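You operate a simulated robot arm through the tools that you are given. There is no shell and no other tool.

You are at the controls of a simulated two-armed robot. One attempt, no reset.

TASK
Glue block No 1 on top of block No 3 and set the weight on them.
Fine: one dab; put the glue back in its cup.

It is judged by the outcome, as a careful person would: the job done as asked, and still so three seconds after it is handed in. It fails if anything else is knocked over, pushed out of place, dropped, spilled or broken.

THE ROBOT
Two 7-joint arms with two-finger parallel grippers on one trunk that stands fixed in place. Base frame: the origin is at the foot of the trunk, x ahead of it, y to its left, z up; the work surface is at about z = 780. Readings come in mm, rad, newtons and seconds.
The left shoulder is at [110, 169, 1425], the right one opposite. With the tool pointing down near the work surface each hand reaches from about 400 to 720 mm from the base axis, measured 20 degrees to its own side. Payload 1.57 kg a hand.
The TCP of each hand is the grasp point between the finger pads, 30 mm short of the fingertips. In the tool frame z runs along the fingers and y along their closing line. The gripper opens to 80 mm. The fingers are 17 mm wide and 12 mm thick; the gripper's body (40 by 82 mm) begins 80 mm behind the TCP.
Orientation is told as [roll, pitch, yaw] about the base's x, y, z axes, in that order, counted from this pose: with the fingers straight down and closing along the base's y, the tool's x points along the base's -x, its y along +y and its z along -z.

THE INTERFACE
- The arms move only by the tool send_rows. It takes "left_deltas", "right_deltas" or both (then of equal length, played together; a hand with none holds still); each is a list of rows, each a list of 6 numbers: the shift along the tool's x, y, z in units of 250 mm (1.0 is 250 mm), then the turn, a rotation vector about the tool's x, y, z in units of 180 degrees (1.0 is 180 degrees). In form: [[tx, ty, tz, wx, wy, wz], ...]. A call has 1 to 20 rows; each row is the pose to reach, as a shift and turn from the pose commanded when the call began, along the tool's axes at that moment. "left_jaw" and "right_jaw" are, for a hand that has rows, the finger opening in m, from 0 to 0.08, set as the call begins (left out, the last holds). A call with a number of a shift or a turn outside -1 to 1 is refused whole. Rows are played at 5 a second. More than 50 mm and 0.15 rad between two rows, or a gripper value outside its range, and nothing of the call is played. Where a pose cannot be reached the arm comes as near as it can. A force on the tool above 40 N (or 10 N above the force at the start of the call, whichever is more), or a blocked arm, ends the call early, and 0.2 s more pass. The fingers move at their own pace (about 72 mm/s each) and stop on an object; they squeeze with about 43 N. The grip force told is the motor's: it shows also when the fingers shut on nothing. Time passes only in rows, and 0.2 s behind the last, so rows that repeat a pose let the fingers close. It gives the time, the measured TCP pose, the force on the tool (base axes), the opening and the grip force at its end, in the units of the frame above (readings bear some noise), with the torque about the TCP (base axes, N m) and any sound that the robot's microphone picked up.
- Cameras (640 x 400 px; columns grow to the right, rows downward): "scene" is now at [161.6, -11, 1612.5]; the picture's right is [-0.14, -0.99, 0.00], its down [-0.70, 0.10, -0.71] and it looks along [0.70, -0.10, -0.71] (base axes); focal length 372 px, centre (320, 200). "left" rides on the left gripper at [72, 7, -122] in its tool frame; the picture's right is [-0.09, 1.00, 0.00], its down [-0.84, -0.08, -0.54] and it looks along [-0.54, -0.05, 0.84] (tool axes); focal length 238 px, centre (320, 200). "right" rides on the right gripper at [72, -7, -122] in its tool frame; the picture's right is [0.09, 1.00, 0.00], its down [-0.84, 0.08, -0.54] and it looks along [-0.54, 0.05, 0.84] (tool axes); focal length 238 px, centre (320, 200). There is no depth. A picture from a camera that has moved, and an enlarged one, comes with that camera's place and axes in the base frame and with its lens.
- get_image(camera): a new picture of that camera. The clock stands still meanwhile.
- move_column(by): slides the trunk up (or, below 0, down) by that many mm; the arms and the scene camera ride with it, the base frame stays. It gives what a move gives, with no picture.
- pan_tilt(pan, tilt): turns the head with the scene camera to pan (to the left, within 1.501 rad either way) and tilt (down, from -0.506 to 1.204), counted from straight ahead of the robot. It gives what a move gives.
- zoom(camera, box): a new picture of the part [left, top, right, bottom] of that camera's present view, enlarged. The clock stands still meanwhile.
- hand_in(): hands the job in; it is judged then, once.

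Nothing tells you positions but the pictures and the camera data. Unless the task says otherwise, let go and move clear before handing in.

The tools are called as name(argument=value, ...) on one line, values as JSON. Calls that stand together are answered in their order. send_rows: Moves the arms, as the interface text tells. Its arguments: {"type":"object","properties":{"left_deltas":{"type":"array","items":{"type":"array","items":{"type":"number"}}},"left_jaw":{"type":"number"},"right_deltas":{"type":"array","items":{"type":"array","items":{"type":"number"}}},"right_jaw":{"type":"number"}},"required":[]} The other tools are called the same way: move_column (by) moves the trunk up or down; pan_tilt (pan, tilt) turns the head that bears the scene camera; get_image (camera) takes a picture; zoom (camera, box) takes an enlarged picture of a part of a camera's view; hand_in () hands the job in.

At the start:

```text
t: 0.0
left_eef_pos: [669.9, 239.6, 1175.1]
left_ee_rot: [-0.002, 0.0, 0.002]
left_wrist_force: [-0.2, 0.3, 1.2]
left_ft_torque: [-0.01, -0.02, 0.0]
left_finger_gap: 80.0
left_grasp_force: 0.1
right_eef_pos: [646.0, -296.9, 1112.7]
right_ee_rot: [0.001, 0.0, -0.001]
right_wrist_force: [0.1, -0.1, -0.3]
right_ft_torque: [0.01, 0.01, 0.02]
right_finger_gap: 80.2
right_grasp_force: 0.0
trunk travel left (down, up): [-739.0, 151.0]
head pan, tilt (commanded): [-0.143, 0.787]
```

scene: 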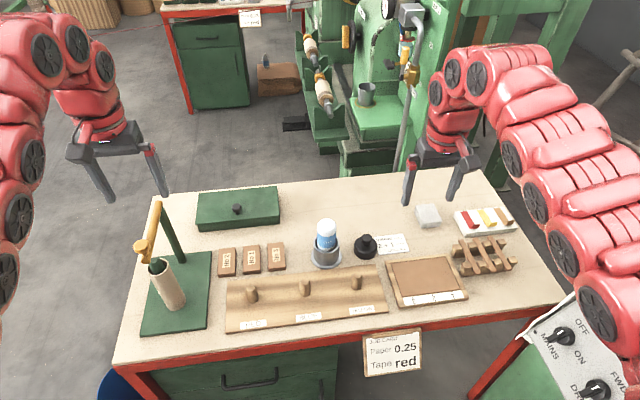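
right: 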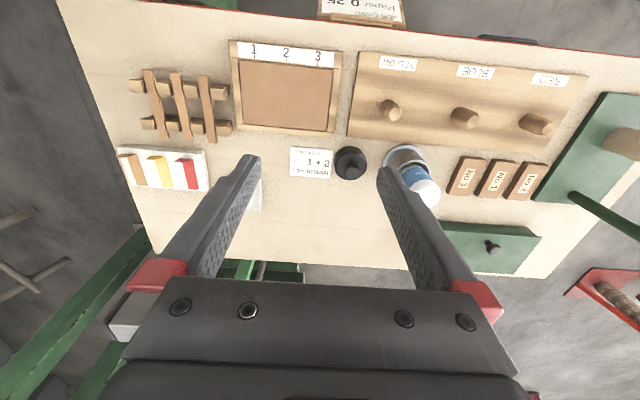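
left: 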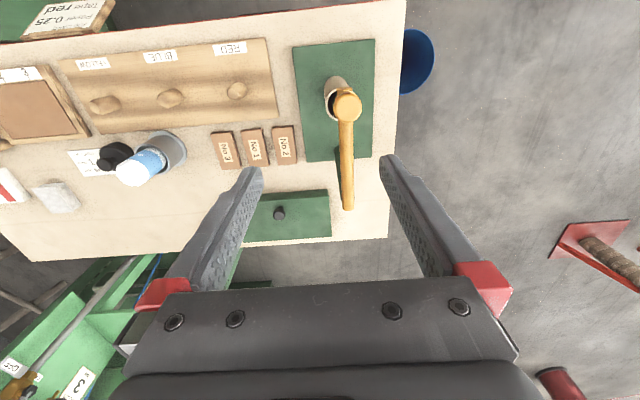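

I see a bench with three labelled wooden blocks, a glue bottle in a metal cup, a black knobbed weight next to a card, and other items. I'll look closer before moving.

zoom(camera="scene", box=[190, 180, 310, 290])

zoom(camera="scene", box=[290, 190, 450, 290])

zoom(camera="right", box=[280, 120, 560, 280])

zoom(camera="left", box=[60, 100, 340, 260])

```text
3.64 times, centred on (250, 235) of scene
camera zoom: at [161.6, -11.0, 1612.5], right [-0.14, -0.99, 0.0], down [-0.7, 0.1, -0.71], along [0.7, -0.1, -0.71], focal length 1353 px, centre (574, 73)
```

zoom: 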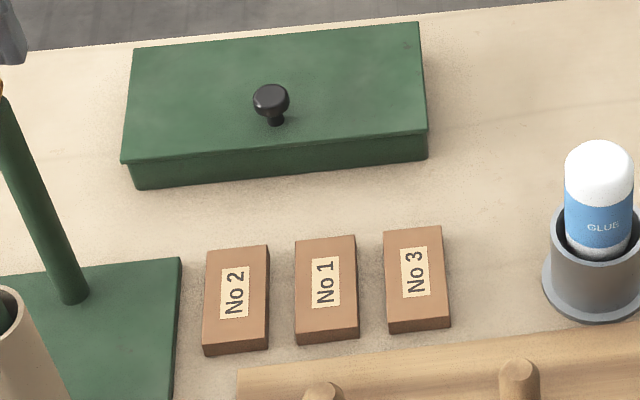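

```text
4.00 times, centred on (370, 240) of scene
camera zoom: at [161.6, -11.0, 1612.5], right [-0.14, -0.99, 0.0], down [-0.7, 0.1, -0.71], along [0.7, -0.1, -0.71], focal length 1488 px, centre (120, 40)
```

zoom: 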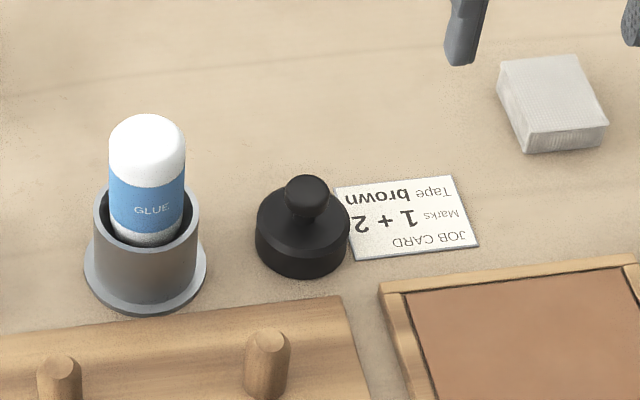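

```text
2.29 times, centred on (420, 200) of right
camera zoom: at [575.6, -302.4, 1234.3], right [-0.09, 1.0, 0.0], down [0.84, 0.08, 0.54], along [0.54, 0.05, -0.84], focal length 545 px, centre (91, 200)
```

zoom: 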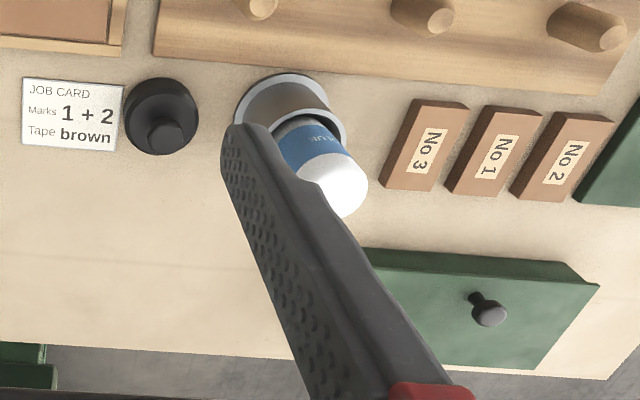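

```text
2.29 times, centred on (200, 180) of left
camera zoom: at [597.7, 246.8, 1297.5], right [0.09, 1.0, 0.0], down [0.84, -0.08, 0.54], along [0.54, -0.05, -0.84], focal length 545 px, centre (594, 246)
```

zoom: 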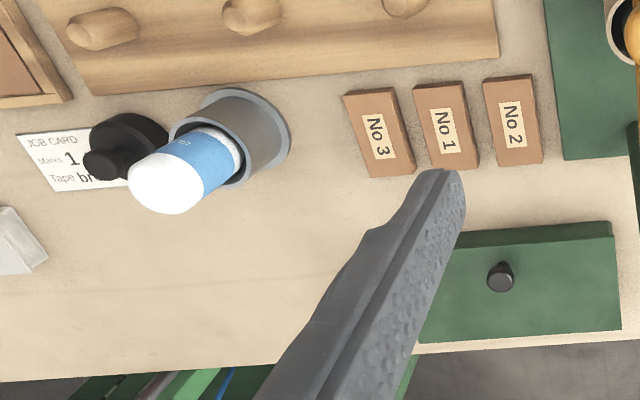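

The blocks run left to right as No 2, No 1, No 3 at about x=773, y=150, 85 and 20. The glue cup is near [765,-116] and the weight near [759,-223]. Next I'll zoom in on the details.

zoom(camera="scene", box=[305, 210, 353, 275])

zoom(camera="scene", box=[345, 225, 395, 265])

zoom(camera="scene", box=[255, 235, 295, 275])

zoom(camera="scene", box=[0, 0, 240, 340])

zoom(camera="left", box=[90, 120, 190, 200])

```text
6.15 times, centred on (329, 242) of scene
camera zoom: at [161.6, -11.0, 1612.5], right [-0.14, -0.99, 0.0], down [-0.7, 0.1, -0.71], along [0.7, -0.1, -0.71], focal length 2290 px, centre (265, -62)
```

zoom: 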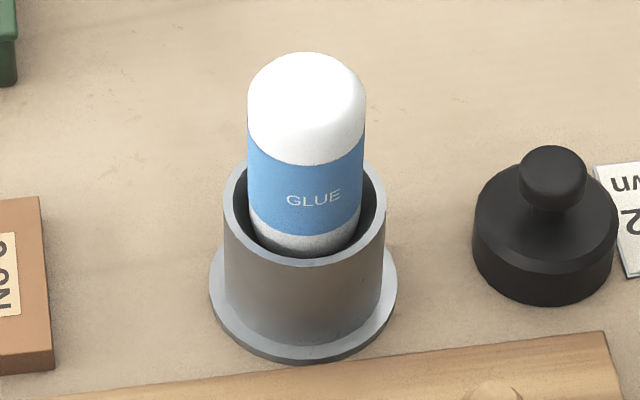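

```text
10.00 times, centred on (370, 245) of scene
camera zoom: at [161.6, -11.0, 1612.5], right [-0.14, -0.99, 0.0], down [-0.7, 0.1, -0.71], along [0.7, -0.1, -0.71], focal length 3720 px, centre (-180, -250)
```

zoom: 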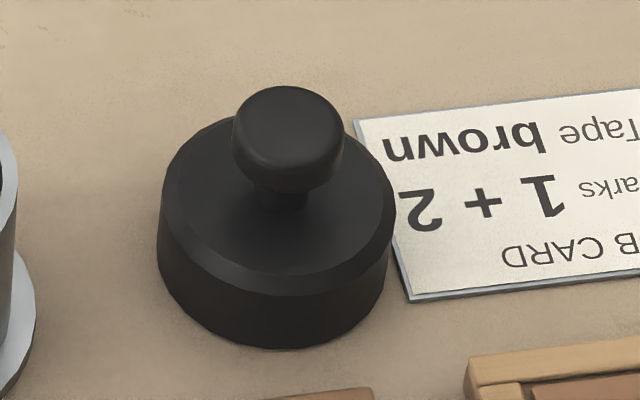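

```text
10.00 times, centred on (275, 255) of scene
camera zoom: at [161.6, -11.0, 1612.5], right [-0.14, -0.99, 0.0], down [-0.7, 0.1, -0.71], along [0.7, -0.1, -0.71], focal length 3720 px, centre (770, -350)
```

zoom: 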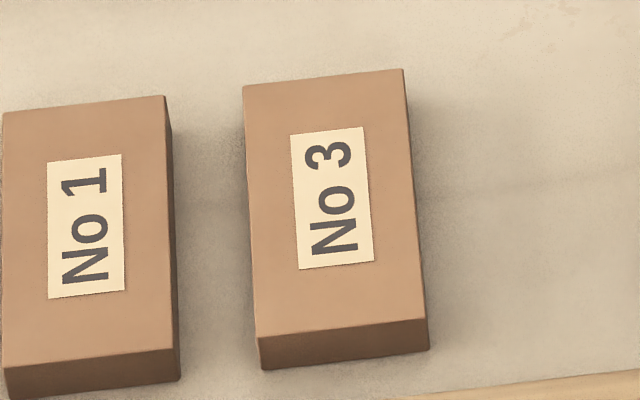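

```text
1.18 times, centred on (120, 170) of scene
camera zoom: at [161.6, -11.0, 1612.5], right [-0.14, -0.99, 0.0], down [-0.7, 0.1, -0.71], along [0.7, -0.1, -0.71], focal length 438 px, centre (555, 235)
```

zoom: 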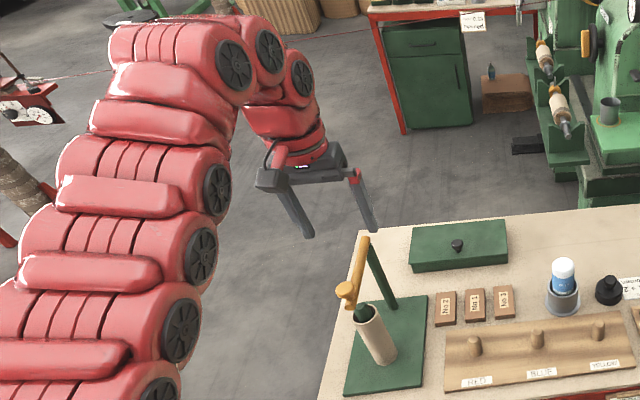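

```text
5.00 times, centred on (140, 160) of left
camera zoom: at [597.7, 246.8, 1297.5], right [0.09, 1.0, 0.0], down [0.84, -0.08, 0.54], along [0.54, -0.05, -0.84], focal length 1192 px, centre (1220, 400)
```

zoom: 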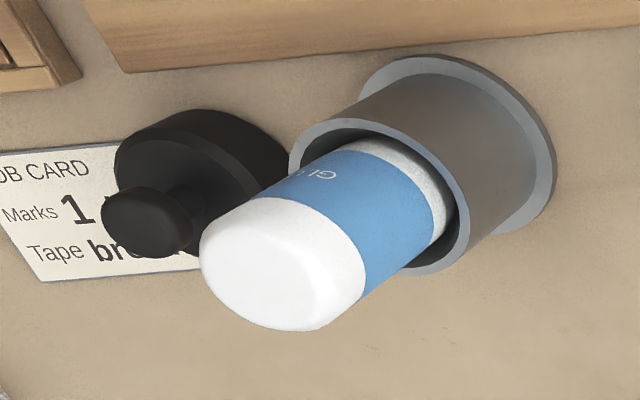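

The glue stands upright in its cup, with its rim at z≈838 and its top at z≈920. A post with a yellow arm stands near [790,267], up to about z=1016. The items lie beyond the reach I'd have at this trunk height, so I'll first move the left hand inward, clear of the post. After that I'll lower the trunk in stages.

send_rows(left_deltas=[[0, -0.15, 0, 0, 0, 0], [0, -0.3, 0, 0, 0, 0], [0, -0.45, 0, 0, 0, 0], [0, -0.6, 0, 0, 0, 0], [0, -0.6, 0, 0, 0, 0]])

```text
t: 1.2
left_eef_pos: [669.9, 91.6, 1175.6]
left_ee_rot: [-0.001, 0.0, 0.0]
left_wrist_force: [0.4, 1.3, -1.1]
left_ft_torque: [-0.02, 0.01, 0.01]
left_finger_gap: 80.0
left_grasp_force: 0.1
right_eef_pos: [646.4, -295.2, 1113.0]
right_ee_rot: [0.0, -0.001, 0.002]
right_wrist_force: [0.0, 0.4, -0.4]
right_ft_torque: [0.06, -0.01, 0.0]
right_finger_gap: 80.1
right_grasp_force: 0.2
trunk travel left (down, up): [-739.0, 151.0]
head pan, tilt (commanded): [-0.143, 0.787]
```

The left hand is clear of the post, and nothing is under either hand at this height. I'll lower the trunk 100 mm.

move_column(by=-100)

get_image(camera="scene")

get_image(camera="left")

```text
t: 2.5
left_eef_pos: [668.7, 90.9, 1077.3]
left_ee_rot: [0.001, 0.001, 0.001]
left_wrist_force: [-0.2, -0.3, 0.0]
left_ft_torque: [-0.02, -0.01, 0.01]
left_finger_gap: 80.0
left_grasp_force: 0.1
right_eef_pos: [645.9, -296.5, 1012.3]
right_ee_rot: [0.001, 0.0, 0.001]
right_wrist_force: [-0.3, -0.4, -0.1]
right_ft_torque: [0.03, -0.01, -0.02]
right_finger_gap: 79.8
right_grasp_force: 0.0
trunk travel left (down, up): [-639.0, 251.0]
head pan, tilt (commanded): [-0.143, 0.787]
```

```text
taken
camera scene: at [161.3, -11.1, 1512.6], right [-0.14, -0.99, 0.0], down [-0.7, 0.1, -0.71], along [0.7, -0.1, -0.71], focal length 372 px, centre (320, 200)
```

scene: 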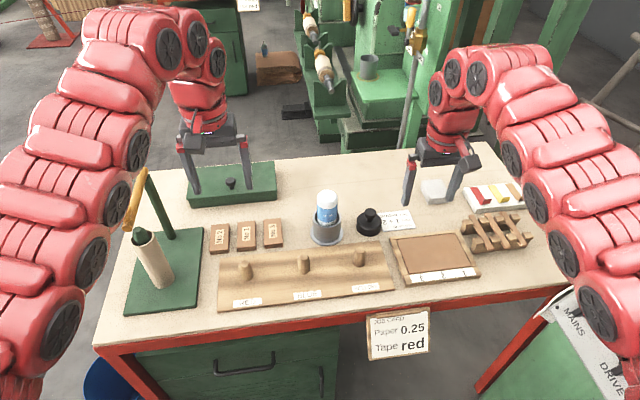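

```text
taken
camera left: at [596.9, 97.9, 1198.3], right [0.09, 1.0, 0.0], down [0.84, -0.08, 0.54], along [0.54, -0.05, -0.84], focal length 238 px, centre (320, 200)
```

left: 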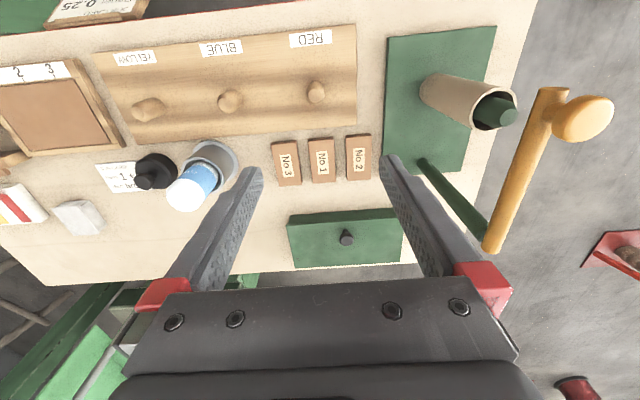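

Both arms are still high above the bench. I'll raise the hands a little and then lower the trunk again, watching the left arm against the post.

send_rows(left_deltas=[[0, 0, -0.15, 0, 0, 0], [0, 0, -0.3, 0, 0, 0], [0, 0, -0.3, 0, 0, 0]], right_deltas=[[0, 0, -0.15, 0, 0, 0], [0, 0, -0.3, 0, 0, 0], [0, 0, -0.3, 0, 0, 0]])

move_column(by=-100)

get_image(camera="scene")

```text
t: 3.3
left_eef_pos: [693.4, 87.9, 1094.5]
left_ee_rot: [0.001, -0.001, 0.003]
left_wrist_force: [0.0, 1.1, 0.2]
left_ft_torque: [0.0, 0.0, 0.01]
left_finger_gap: 80.1
left_grasp_force: 0.0
left hand out of reach, approached as far as the arm can: row 1, 2, 3
right_eef_pos: [650.2, -297.0, 1078.9]
right_ee_rot: [-0.001, -0.002, 0.0]
right_wrist_force: [0.3, 0.4, -0.2]
right_ft_torque: [-0.02, 0.02, 0.02]
right_finger_gap: 79.8
right_grasp_force: 0.0
right hand out of reach, approached as far as the arm can: row 2, 3
trunk travel left (down, up): [-639.0, 251.0]
head pan, tilt (commanded): [-0.143, 0.787]
```

```text
t: 4.7
left_eef_pos: [692.7, 87.8, 994.5]
left_ee_rot: [0.0, 0.0, 0.0]
left_wrist_force: [-0.7, -0.2, 0.4]
left_ft_torque: [-0.02, 0.03, -0.04]
left_finger_gap: 80.0
left_grasp_force: 0.1
right_eef_pos: [651.9, -297.3, 978.2]
right_ee_rot: [0.001, -0.003, 0.001]
right_wrist_force: [-0.5, -0.7, 0.1]
right_ft_torque: [0.0, 0.01, 0.0]
right_finger_gap: 80.1
right_grasp_force: 0.0
trunk travel left (down, up): [-539.0, 351.0]
head pan, tilt (commanded): [-0.143, 0.787]
```

```text
taken
camera scene: at [161.3, -11.0, 1412.6], right [-0.14, -0.99, 0.0], down [-0.7, 0.1, -0.71], along [0.7, -0.1, -0.71], focal length 372 px, centre (320, 200)
```

scene: 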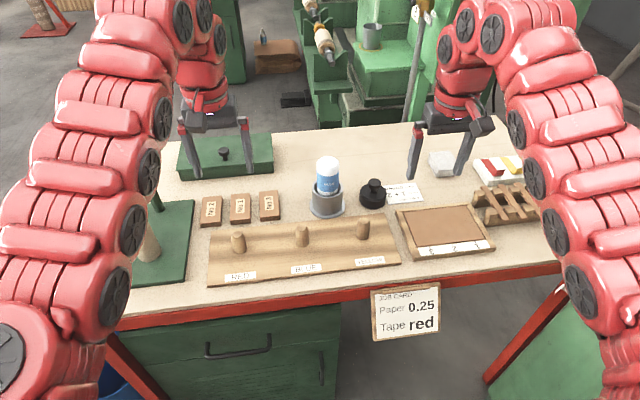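

Reach upward with the tool down is limited to roughly the shoulder minus 230. At this trunk height the hands should still reach down to the table. I'll check the left and right views, and the clearance to the yellow bar.

get_image(camera="left")

get_image(camera="right")

```text
taken
camera left: at [620.7, 94.0, 1116.4], right [0.09, 1.0, 0.0], down [0.84, -0.08, 0.54], along [0.54, -0.05, -0.84], focal length 238 px, centre (320, 200)
```

left: 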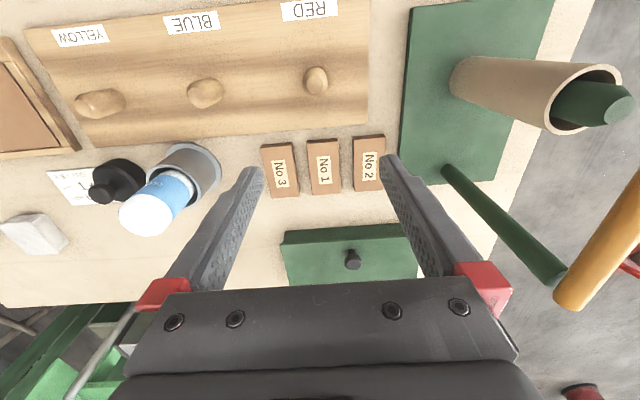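

```text
taken
camera right: at [579.0, -302.6, 1100.0], right [-0.09, 1.0, 0.0], down [0.84, 0.08, 0.54], along [0.54, 0.05, -0.84], focal length 238 px, centre (320, 200)
```

right: 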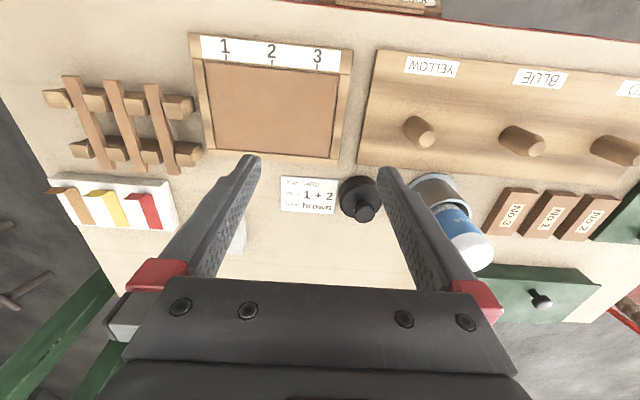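

The post is undisturbed. I'll bring the right hand in front of the glue at its present height for a close look, and to test reach.

send_rows(right_deltas=[[-0.04, 0.146, 0, 0, 0, 0], [-0.08, 0.292, 0, 0, 0, 0], [-0.12, 0.437, 0, 0, 0, 0], [-0.16, 0.583, 0, 0, 0, 0], [-0.192, 0.728, 0, 0, 0, 0], [-0.192, 0.728, 0, 0, 0, 0]])

get_image(camera="right")

get_image(camera="scene")

```text
t: 6.1
left_eef_pos: [692.9, 85.1, 995.5]
left_ee_rot: [0.0, 0.001, 0.001]
left_wrist_force: [-0.1, -0.6, 0.5]
left_ft_torque: [0.05, 0.02, -0.02]
left_finger_gap: 80.1
left_grasp_force: 0.0
right_eef_pos: [699.9, -116.8, 980.1]
right_ee_rot: [0.0, -0.003, -0.002]
right_wrist_force: [0.1, -0.3, 0.2]
right_ft_torque: [0.01, -0.03, 0.01]
right_finger_gap: 80.3
right_grasp_force: 0.0
trunk travel left (down, up): [-539.0, 351.0]
head pan, tilt (commanded): [-0.143, 0.787]
```

```text
taken
camera right: at [628.6, -123.2, 1102.6], right [-0.09, 1.0, 0.0], down [0.84, 0.08, 0.54], along [0.54, 0.05, -0.84], focal length 238 px, centre (320, 200)
```

right: 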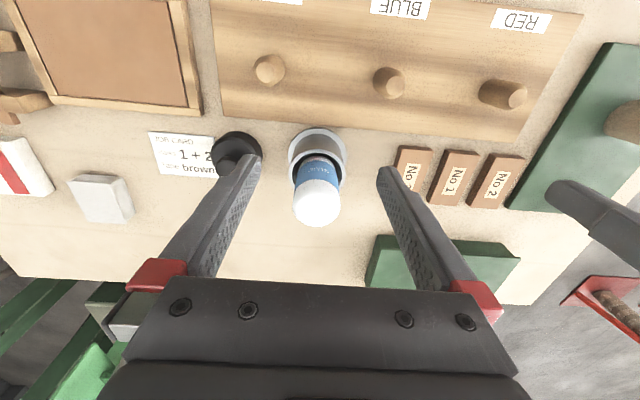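

```text
taken
camera scene: at [161.4, -12.3, 1412.6], right [-0.14, -0.99, 0.0], down [-0.7, 0.1, -0.71], along [0.7, -0.1, -0.71], focal length 372 px, centre (320, 200)
```

scene: 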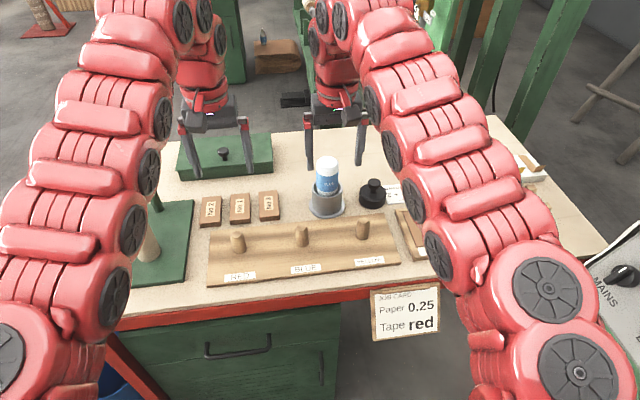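

The right hand is in front of the glue. I'll zoom in to measure the glue, cup and weight precisely.

zoom(camera="right", box=[260, 110, 380, 240])

zoom(camera="scene", box=[295, 145, 360, 225])

zoom(camera="left", box=[30, 130, 240, 260])

zoom(camera="left", box=[250, 125, 400, 205])

```text
3.08 times, centred on (320, 175) of right
camera zoom: at [628.6, -123.2, 1102.6], right [-0.09, 1.0, 0.0], down [0.84, 0.08, 0.54], along [0.54, 0.05, -0.84], focal length 733 px, centre (320, 277)
```

zoom: 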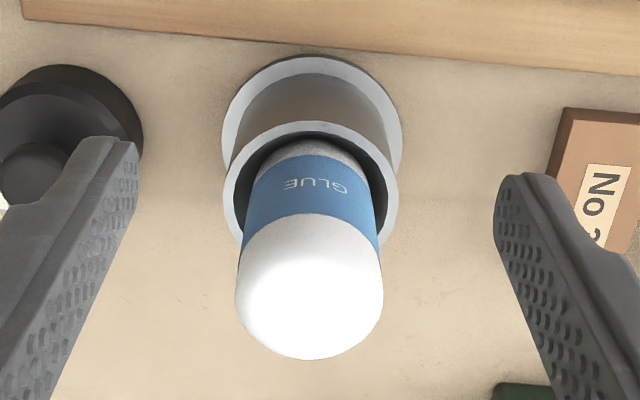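

```text
5.00 times, centred on (328, 185) of scene
camera zoom: at [161.4, -12.3, 1412.6], right [-0.14, -0.99, 0.0], down [-0.7, 0.1, -0.71], along [0.7, -0.1, -0.71], focal length 1860 px, centre (282, 275)
```

zoom: 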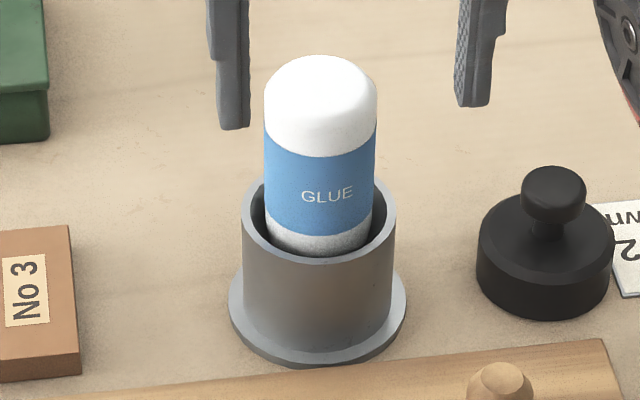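

```text
3.05 times, centred on (135, 195) of left
camera zoom: at [620.8, 92.9, 1116.3], right [0.09, 1.0, 0.0], down [0.84, -0.08, 0.54], along [0.54, -0.05, -0.84], focal length 726 px, centre (884, 215)
```

zoom: 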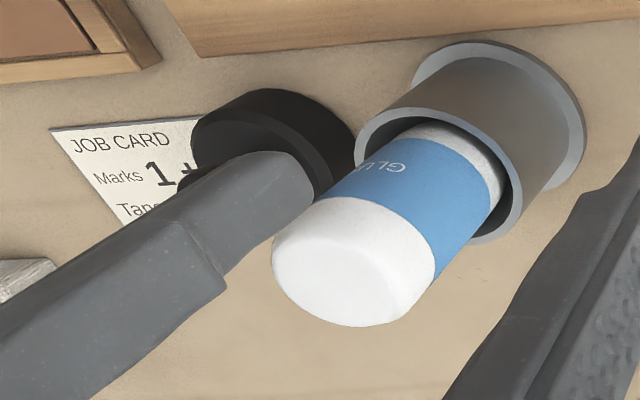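

```text
4.27 times, centred on (325, 165) of left
camera zoom: at [620.8, 92.9, 1116.3], right [0.09, 1.0, 0.0], down [0.84, -0.08, 0.54], along [0.54, -0.05, -0.84], focal length 1017 px, centre (299, 349)
```

zoom: 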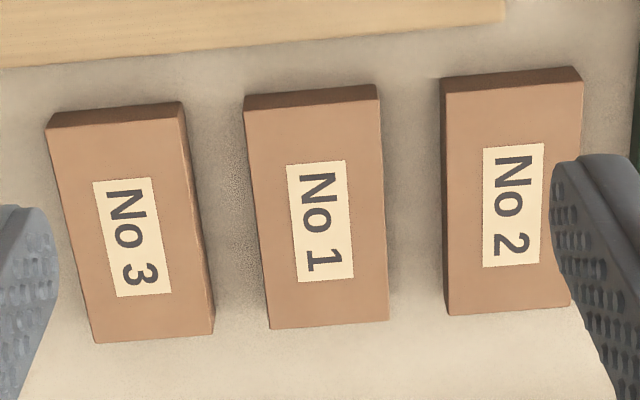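

The glue is at about [761,-115.5] and upright. The rim is at z≈842, the blue band spans 852–897, and the top is at about 921. I'll move over it and check alignment before descending.

send_rows(right_deltas=[[-0.08, 0.002, 0, 0, 0, 0], [-0.16, 0.004, 0, 0, 0, 0], [-0.244, 0.006, 0, 0, 0, 0], [-0.244, 0.006, 0, 0, 0, 0]])

get_image(camera="right")

zoom(camera="scene", box=[270, 90, 390, 240])

get_image(camera="left")

```text
t: 7.1
left_eef_pos: [693.9, 86.2, 995.1]
left_ee_rot: [0.0, -0.001, 0.003]
left_wrist_force: [0.5, 0.3, -0.5]
left_ft_torque: [-0.05, -0.01, 0.01]
left_finger_gap: 80.0
left_grasp_force: 0.0
right_eef_pos: [709.8, -115.0, 981.4]
right_ee_rot: [-0.001, -0.002, 0.0]
right_wrist_force: [-0.1, -0.6, -1.0]
right_ft_torque: [-0.01, -0.01, 0.01]
right_finger_gap: 79.8
right_grasp_force: 0.0
right hand out of reach, approached as far as the arm can: row 1, 2, 3, 4
trunk travel left (down, up): [-539.0, 351.0]
head pan, tilt (commanded): [-0.143, 0.787]
```

```text
taken
camera right: at [637.9, -121.3, 1102.9], right [-0.09, 1.0, 0.0], down [0.84, 0.08, 0.54], along [0.54, 0.05, -0.84], focal length 238 px, centre (320, 200)
```

right: 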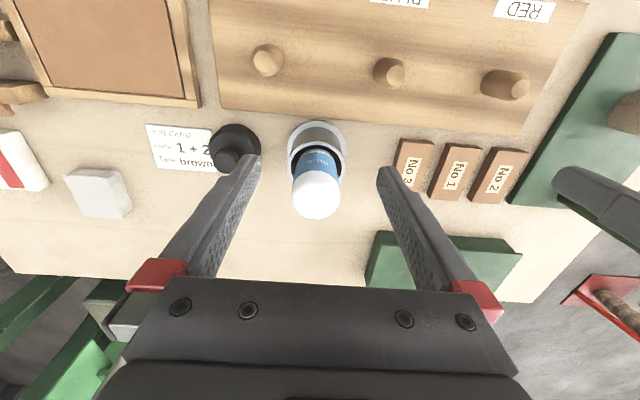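

```text
2.67 times, centred on (330, 165) of scene
camera zoom: at [161.5, -11.3, 1412.6], right [-0.14, -0.99, 0.0], down [-0.7, 0.1, -0.71], along [0.7, -0.1, -0.71], focal length 992 px, centre (293, 293)
```

zoom: 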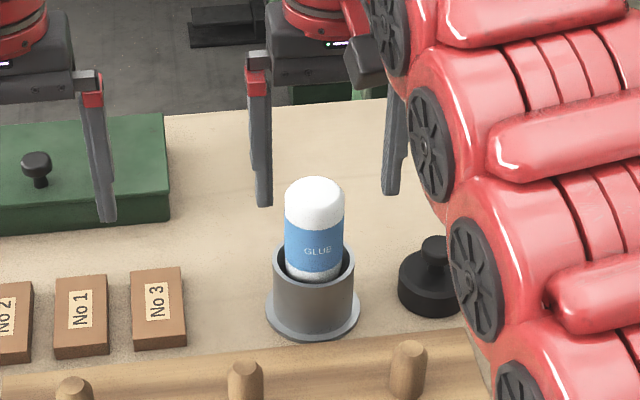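

```text
taken
camera left: at [620.9, 93.8, 1116.2], right [0.09, 1.0, 0.0], down [0.84, -0.08, 0.54], along [0.54, -0.05, -0.84], focal length 238 px, centre (320, 200)
```

left: 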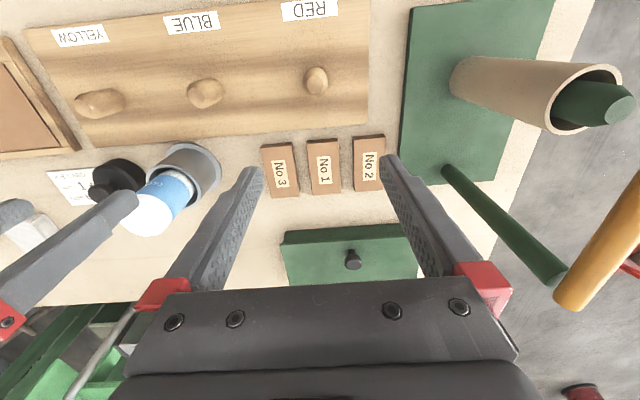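

With the tool straight down, the right hand stops at x≈710, so x=761 is out of reach that way. The wrist sits about 400 mm above the TCP, so tilting the fingers 20° forward about their closing line brings the target within reach. The grip faces stay vertical, so I'll tilt the right hand in place.

send_rows(right_deltas=[[0, 0, 0, 0, -0.0278, 0], [0, 0, 0, 0, -0.0556, 0], [0, 0, 0, 0, -0.0833, 0], [0, 0, 0, 0, -0.1111, 0], [0, 0, 0, 0, -0.1111, 0]])

get_image(camera="scene")

```text
t: 8.3
left_eef_pos: [693.5, 87.5, 994.3]
left_ee_rot: [-0.001, -0.001, 0.002]
left_wrist_force: [-0.4, 0.2, -0.4]
left_ft_torque: [0.01, 0.0, 0.03]
left_finger_gap: 80.0
left_grasp_force: 0.1
right_eef_pos: [710.3, -114.6, 978.6]
right_ee_rot: [-0.001, -0.351, 0.0]
right_wrist_force: [-0.2, 0.0, 0.5]
right_ft_torque: [0.0, -0.03, 0.04]
right_finger_gap: 80.4
right_grasp_force: 0.1
trunk travel left (down, up): [-539.0, 351.0]
head pan, tilt (commanded): [-0.143, 0.787]
```

```text
taken
camera scene: at [161.9, -10.9, 1412.5], right [-0.14, -0.99, 0.0], down [-0.7, 0.1, -0.71], along [0.7, -0.1, -0.71], focal length 372 px, centre (320, 200)
```

scene: 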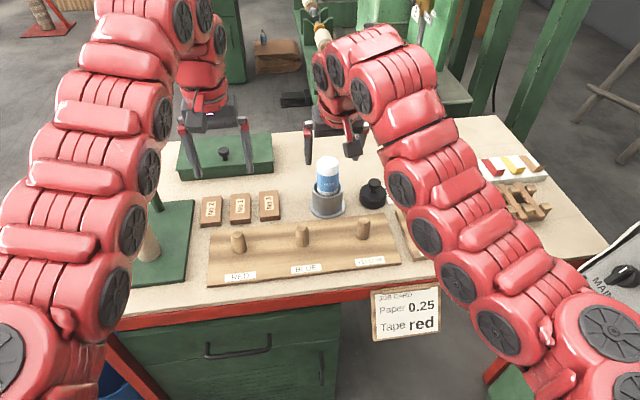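

The tilt worked with the TCP held in place. Now I'll move forward over the glue at x=761.

send_rows(right_deltas=[[-0.064, 0, 0.0233, 0, 0, 0], [-0.128, 0, 0.0465, 0, 0, 0], [-0.1917, 0, 0.0698, 0, 0, 0], [-0.1917, 0, 0.0698, 0, 0, 0]])

get_image(camera="right")

get_image(camera="scene")

get_image(camera="left")

```text
t: 9.3
left_eef_pos: [692.2, 87.9, 995.4]
left_ee_rot: [0.0, 0.0, 0.002]
left_wrist_force: [0.3, -0.1, 0.4]
left_ft_torque: [0.01, -0.02, 0.01]
left_finger_gap: 79.7
left_grasp_force: 0.0
right_eef_pos: [761.3, -112.0, 980.6]
right_ee_rot: [0.001, -0.35, 0.0]
right_wrist_force: [0.0, -0.8, 0.0]
right_ft_torque: [-0.01, -0.03, -0.01]
right_finger_gap: 80.2
right_grasp_force: 0.2
trunk travel left (down, up): [-539.0, 351.0]
head pan, tilt (commanded): [-0.143, 0.787]
```

```text
taken
camera right: at [652.6, -119.5, 1069.7], right [-0.09, 1.0, -0.03], down [0.6, 0.08, 0.8], along [0.8, 0.05, -0.6], focal length 238 px, centre (320, 200)
```

right: 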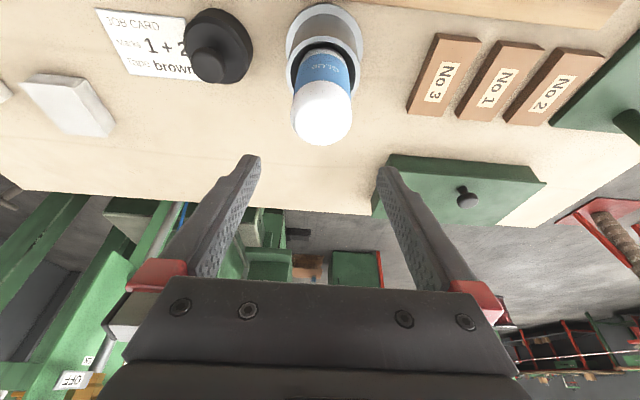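

```text
taken
camera scene: at [161.4, -11.2, 1412.6], right [-0.14, -0.99, 0.0], down [-0.7, 0.1, -0.71], along [0.7, -0.1, -0.71], focal length 372 px, centre (320, 200)
```

scene: 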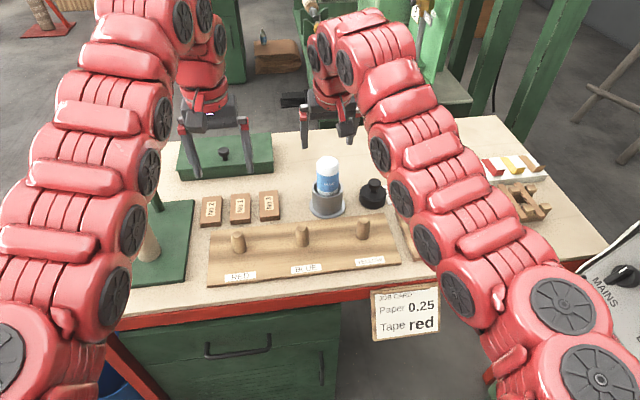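

```text
taken
camera left: at [620.8, 93.8, 1116.3], right [0.09, 1.0, 0.0], down [0.84, -0.08, 0.54], along [0.54, -0.05, -0.84], focal length 238 px, centre (320, 200)
```

left: 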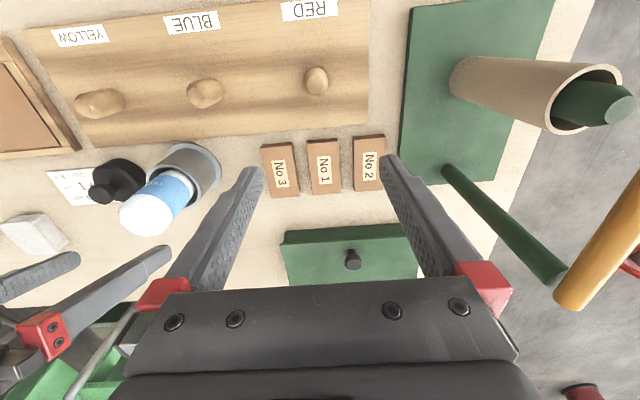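

The right hand is over the glue, with a slight offset of about 2 mm in y. I'll descend to TCP z≈885, leaving the tips above the cup rim, with the jaws open.

send_rows(right_deltas=[[0.0261, -0.008, 0.0714, 0, 0, 0], [0.0521, -0.008, 0.1428, 0, 0, 0], [0.0782, -0.008, 0.2142, 0, 0, 0], [0.1042, -0.008, 0.2856, 0, 0, 0], [0.1303, -0.008, 0.357, 0, 0, 0], [0.1303, -0.008, 0.357, 0, 0, 0]])

get_image(camera="right")

zoom(camera="scene", box=[270, 120, 390, 230])

zoom(camera="left", box=[0, 130, 240, 290])

```text
t: 10.7
left_eef_pos: [693.7, 87.8, 994.2]
left_ee_rot: [-0.001, 0.0, 0.003]
left_wrist_force: [0.0, -0.2, 0.5]
left_ft_torque: [-0.04, 0.01, 0.04]
left_finger_gap: 80.0
left_grasp_force: 0.1
right_eef_pos: [762.1, -114.7, 883.4]
right_ee_rot: [0.001, -0.349, 0.0]
right_wrist_force: [-0.2, -0.4, 0.0]
right_ft_torque: [-0.02, -0.02, 0.02]
right_finger_gap: 80.1
right_grasp_force: 0.0
trunk travel left (down, up): [-539.0, 351.0]
head pan, tilt (commanded): [-0.143, 0.787]
```

```text
taken
camera right: at [653.2, -121.4, 972.9], right [-0.09, 1.0, -0.03], down [0.6, 0.08, 0.8], along [0.8, 0.05, -0.6], focal length 238 px, centre (320, 200)
```

right: 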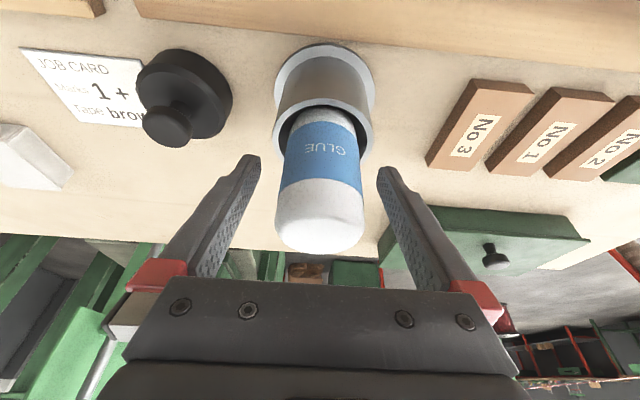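

```text
3.64 times, centred on (330, 175) of scene
camera zoom: at [161.4, -11.0, 1412.6], right [-0.14, -0.99, 0.0], down [-0.7, 0.1, -0.71], along [0.7, -0.1, -0.71], focal length 1353 px, centre (284, 291)
```

zoom: 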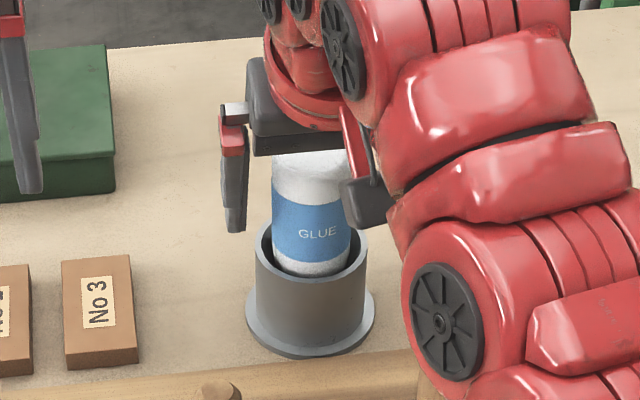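

```text
2.50 times, centred on (120, 210) of left
camera zoom: at [620.8, 94.0, 1116.3], right [0.09, 1.0, 0.0], down [0.84, -0.08, 0.54], along [0.54, -0.05, -0.84], focal length 596 px, centre (820, 175)
```

zoom: 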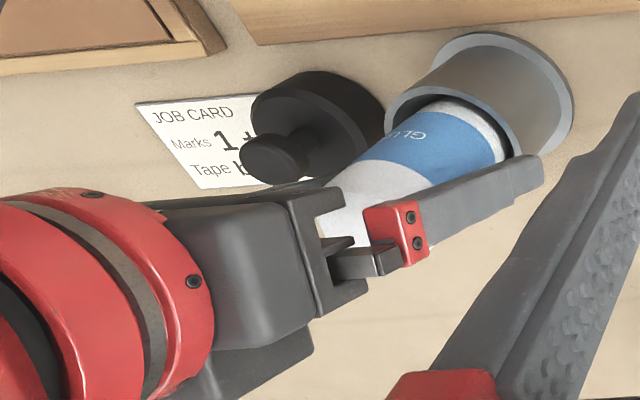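

The glue sits between the open fingers with the tips above the rim. I'll close the jaws on it.

send_rows(right_deltas=[[0, 0, 0, 0, 0, 0], [0, 0, 0, 0, 0, 0], [0, 0, 0, 0, 0, 0], [0, 0, 0, 0, 0, 0]], right_jaw=0.03)

get_image(camera="right")

```text
t: 11.7
left_eef_pos: [694.4, 88.4, 994.3]
left_ee_rot: [0.0, 0.0, 0.001]
left_wrist_force: [0.4, -0.5, 0.2]
left_ft_torque: [0.0, 0.04, 0.01]
left_finger_gap: 80.2
left_grasp_force: 0.1
right_eef_pos: [762.3, -115.3, 883.0]
right_ee_rot: [0.001, -0.35, -0.001]
right_wrist_force: [2.9, 2.2, -0.1]
right_ft_torque: [0.22, -0.12, 0.06]
right_finger_gap: 46.9
right_grasp_force: 43.3
trunk travel left (down, up): [-539.0, 351.0]
head pan, tilt (commanded): [-0.143, 0.787]
```

```text
taken
camera right: at [653.8, -121.0, 972.8], right [-0.09, 1.0, -0.03], down [0.6, 0.08, 0.8], along [0.8, 0.05, -0.6], focal length 238 px, centre (320, 200)
```

right: 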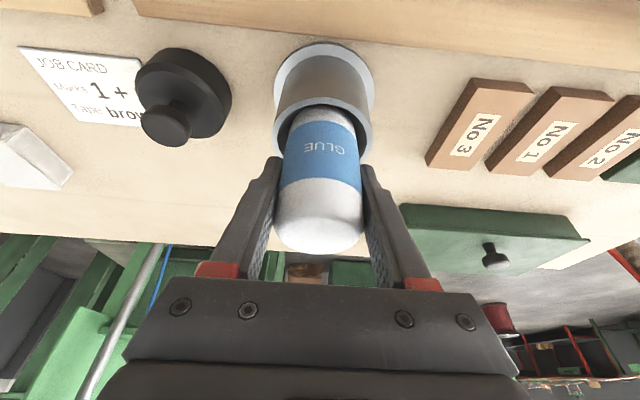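

Gripped at 46.9 mm. I'll lift slowly straight up and check that the cup stays put.

send_rows(right_deltas=[[-0.0137, 0, -0.0376, 0, 0, 0], [-0.0274, 0, -0.0751, 0, 0, 0], [-0.0411, 0, -0.1127, 0, 0, 0], [-0.0411, 0, -0.1127, 0, 0, 0]])

get_image(camera="right")

zoom(camera="scene", box=[270, 120, 390, 230])

```text
t: 12.7
left_eef_pos: [693.8, 86.4, 994.9]
left_ee_rot: [0.0, -0.001, 0.002]
left_wrist_force: [-1.1, -0.6, 0.4]
left_ft_torque: [-0.01, -0.02, -0.02]
left_finger_gap: 79.9
left_grasp_force: 0.2
right_eef_pos: [761.3, -115.4, 914.5]
right_ee_rot: [-0.001, -0.35, 0.001]
right_wrist_force: [-0.3, -0.1, -1.0]
right_ft_torque: [-0.03, 0.0, 0.03]
right_finger_gap: 46.9
right_grasp_force: 42.7
trunk travel left (down, up): [-539.0, 351.0]
head pan, tilt (commanded): [-0.143, 0.787]
```

```text
taken
camera right: at [653.3, -121.1, 1003.7], right [-0.09, 1.0, -0.03], down [0.6, 0.08, 0.8], along [0.79, 0.05, -0.6], focal length 238 px, centre (320, 200)
```

right: 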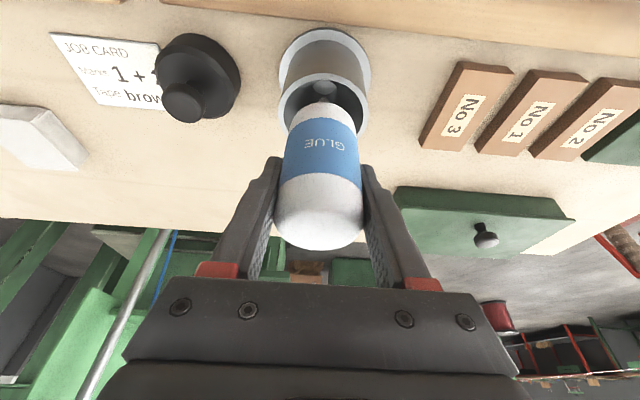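

```text
3.64 times, centred on (330, 175) of scene
camera zoom: at [161.9, -11.0, 1412.5], right [-0.14, -0.99, 0.0], down [-0.7, 0.1, -0.71], along [0.7, -0.1, -0.71], focal length 1353 px, centre (284, 291)
```

zoom: 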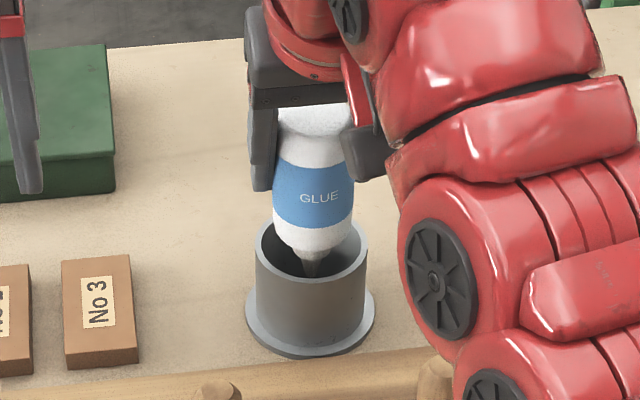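

The glue is a bottle with its nozzle pointing down, and the cup stayed put. I'll raise it clear of the rim, and at the same time move the left hand back out of the right arm's way.

send_rows(right_deltas=[[-0.0172, 0, -0.047, 0, 0, 0], [-0.0343, 0, -0.094, 0, 0, 0], [-0.0515, 0, -0.1409, 0, 0, 0], [-0.0686, 0, -0.1879, 0, 0, 0], [-0.0686, 0, -0.1879, 0, 0, 0]], left_deltas=[[0.093, 0.083, 0, 0, 0, 0], [0.186, 0.166, 0, 0, 0, 0], [0.279, 0.249, 0, 0, 0, 0], [0.372, 0.332, 0, 0, 0, 0], [0.372, 0.332, 0, 0, 0, 0]])

get_image(camera="scene")

get_image(camera="left")

get_image(camera="right")

```text
t: 13.9
left_eef_pos: [624.4, 170.4, 959.5]
left_ee_rot: [-0.002, -0.002, 0.002]
left_wrist_force: [0.1, 0.5, -0.4]
left_ft_torque: [0.0, -0.02, -0.01]
left_finger_gap: 80.1
left_grasp_force: 0.1
left hand out of reach, approached as far as the arm can: row 1, 2, 3, 4, 5
right_eef_pos: [761.9, -114.8, 964.8]
right_ee_rot: [0.0, -0.35, 0.0]
right_wrist_force: [0.6, 0.2, -1.5]
right_ft_torque: [0.0, 0.01, 0.0]
right_finger_gap: 47.0
right_grasp_force: 43.2
trunk travel left (down, up): [-539.0, 351.0]
head pan, tilt (commanded): [-0.143, 0.787]
```

```text
taken
camera scene: at [161.9, -11.2, 1412.5], right [-0.14, -0.99, 0.0], down [-0.7, 0.1, -0.71], along [0.7, -0.1, -0.71], focal length 372 px, centre (320, 200)
```

scene: 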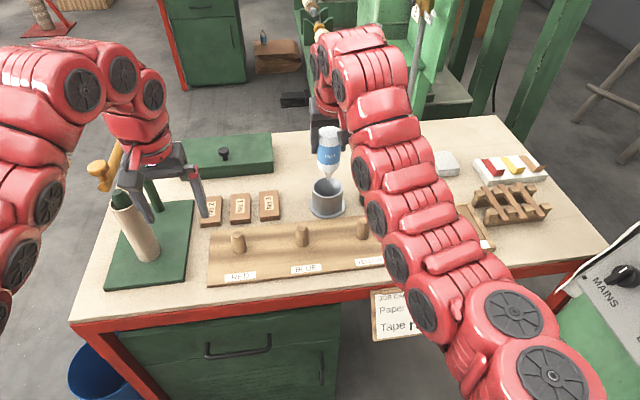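

```text
taken
camera left: at [552.5, 177.6, 1081.4], right [0.09, 1.0, 0.0], down [0.84, -0.08, 0.54], along [0.54, -0.05, -0.84], focal length 238 px, centre (320, 200)
```

left: 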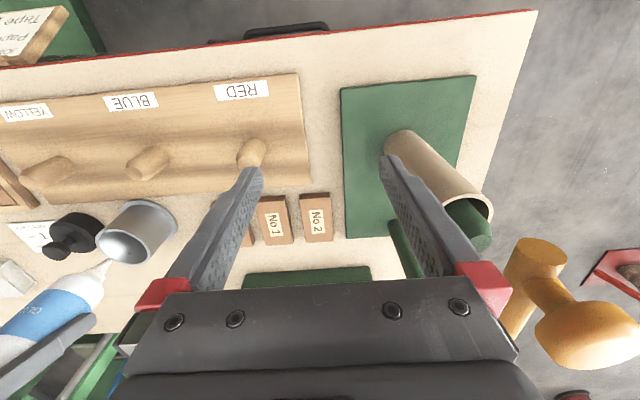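

```text
taken
camera right: at [652.7, -121.9, 1054.6], right [-0.09, 1.0, -0.03], down [0.6, 0.08, 0.8], along [0.8, 0.05, -0.6], focal length 238 px, centre (320, 200)
```

right: 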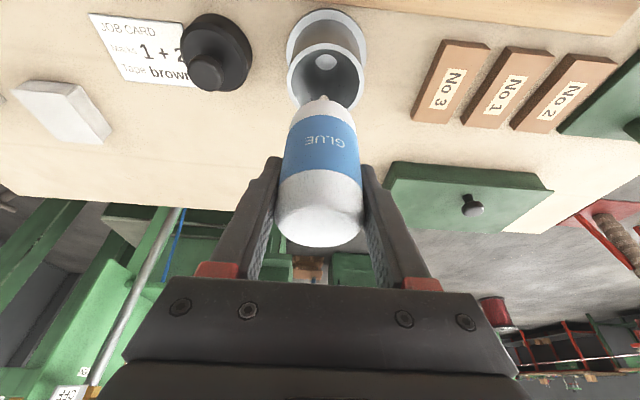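

The bottle is out and its nozzle is clear of the rim. I'll measure where the nozzle tip is relative to the TCP.

zoom(camera="scene", box=[295, 115, 365, 225])

zoom(camera="left", box=[0, 180, 200, 340])

zoom(camera="right", box=[260, 60, 380, 140])

zoom(camera="right", box=[400, 30, 560, 140])

```text
3.64 times, centred on (330, 170) of scene
camera zoom: at [161.9, -11.2, 1412.5], right [-0.14, -0.99, 0.0], down [-0.7, 0.1, -0.71], along [0.7, -0.1, -0.71], focal length 1353 px, centre (284, 309)
```

zoom: 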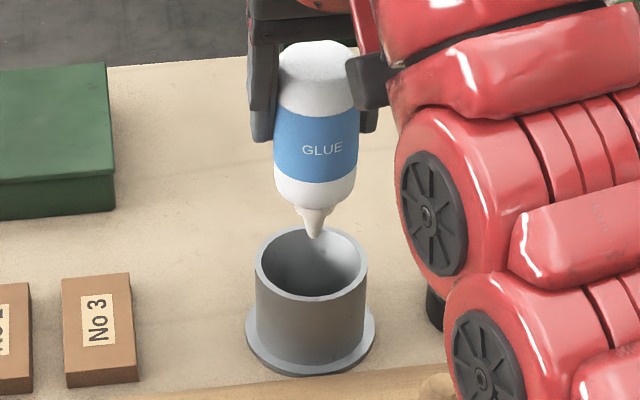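

```text
2.50 times, centred on (100, 260) of left
camera zoom: at [552.5, 177.6, 1081.4], right [0.09, 1.0, 0.0], down [0.84, -0.08, 0.54], along [0.54, -0.05, -0.84], focal length 596 px, centre (870, 50)
```

zoom: 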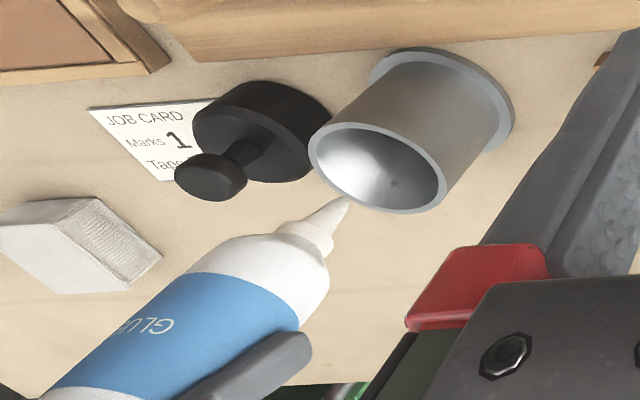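

```text
5.00 times, centred on (320, 100) of right
camera zoom: at [652.7, -121.9, 1054.6], right [-0.09, 1.0, -0.03], down [0.6, 0.08, 0.8], along [0.8, 0.05, -0.6], focal length 1192 px, centre (320, 700)
```

zoom: 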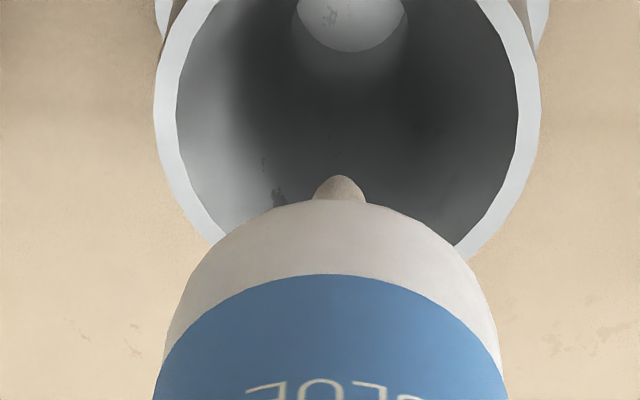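

```text
3.64 times, centred on (480, 85) of right
camera zoom: at [652.7, -121.9, 1054.6], right [-0.09, 1.0, -0.03], down [0.6, 0.08, 0.8], along [0.8, 0.05, -0.6], focal length 867 px, centre (-262, 618)
```

zoom: 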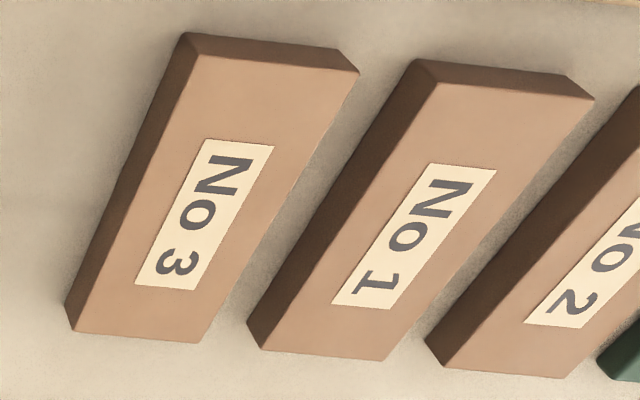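

The nozzle tip is about 102 mm below the TCP and directly under it, at z≈862 now. Block No 3's top is centred at [774,21], z≈794.5, and No 1 is centred at [774.5,86.6]. I'll carry the bottle over No 3 at this height.

send_rows(right_deltas=[[-0.0098, 0.1088, 0.0036, 0, 0, 0], [-0.0195, 0.2176, 0.0071, 0, 0, 0], [-0.0293, 0.3264, 0.0107, 0, 0, 0], [-0.039, 0.4352, 0.0142, 0, 0, 0], [-0.0488, 0.544, 0.0178, 0, 0, 0], [-0.0488, 0.544, 0.0178, 0, 0, 0]])

get_image(camera="scene")

get_image(camera="left")

get_image(camera="right")

```text
t: 15.3
left_eef_pos: [625.6, 170.0, 960.0]
left_ee_rot: [0.0, -0.002, 0.0]
left_wrist_force: [1.2, 1.0, 0.8]
left_ft_torque: [0.02, 0.01, 0.0]
left_finger_gap: 80.2
left_grasp_force: 0.2
right_eef_pos: [775.1, 19.3, 963.9]
right_ee_rot: [0.003, -0.35, 0.0]
right_wrist_force: [-0.8, -0.5, -2.1]
right_ft_torque: [0.04, 0.05, -0.01]
right_finger_gap: 47.4
right_grasp_force: 43.2
trunk travel left (down, up): [-539.0, 351.0]
head pan, tilt (commanded): [-0.143, 0.787]
```

```text
taken
camera scene: at [162.1, -11.9, 1412.4], right [-0.14, -0.99, 0.0], down [-0.7, 0.1, -0.7], along [0.7, -0.1, -0.71], focal length 372 px, centre (320, 200)
```

scene: 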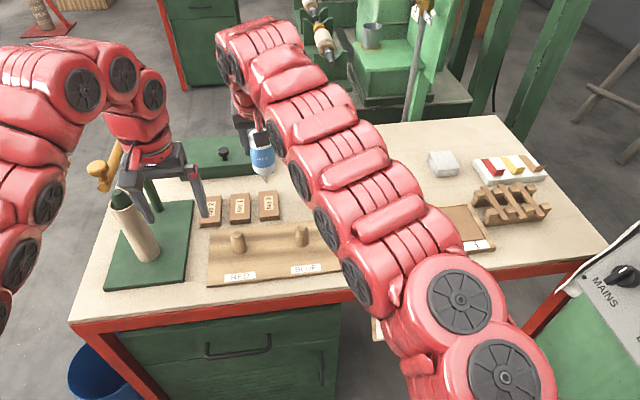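

```text
taken
camera left: at [552.9, 176.7, 1081.6], right [0.09, 1.0, 0.0], down [0.84, -0.08, 0.54], along [0.54, -0.05, -0.84], focal length 238 px, centre (320, 200)
```

left: 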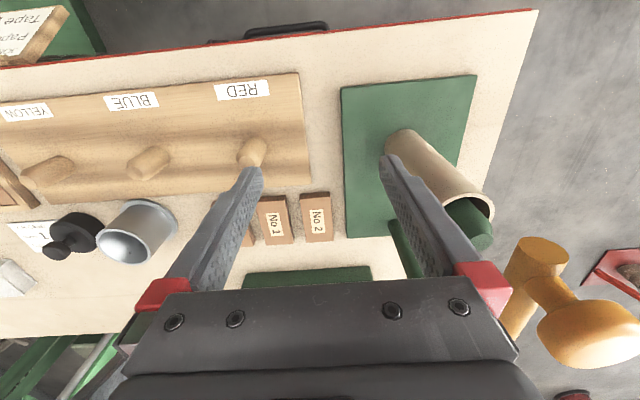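

```text
taken
camera right: at [666.8, 12.2, 1053.9], right [-0.09, 1.0, -0.03], down [0.6, 0.08, 0.8], along [0.8, 0.05, -0.6], focal length 238 px, centre (320, 200)
```

right: 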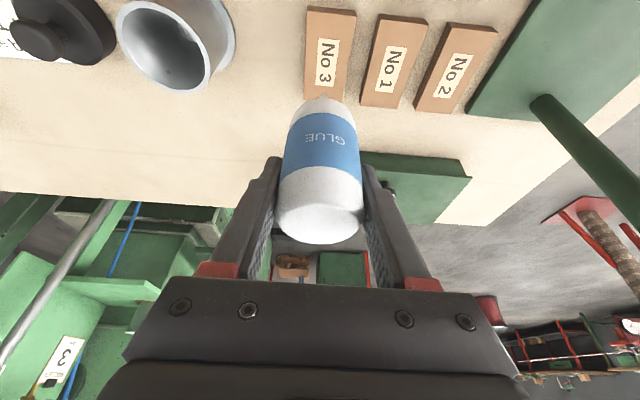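

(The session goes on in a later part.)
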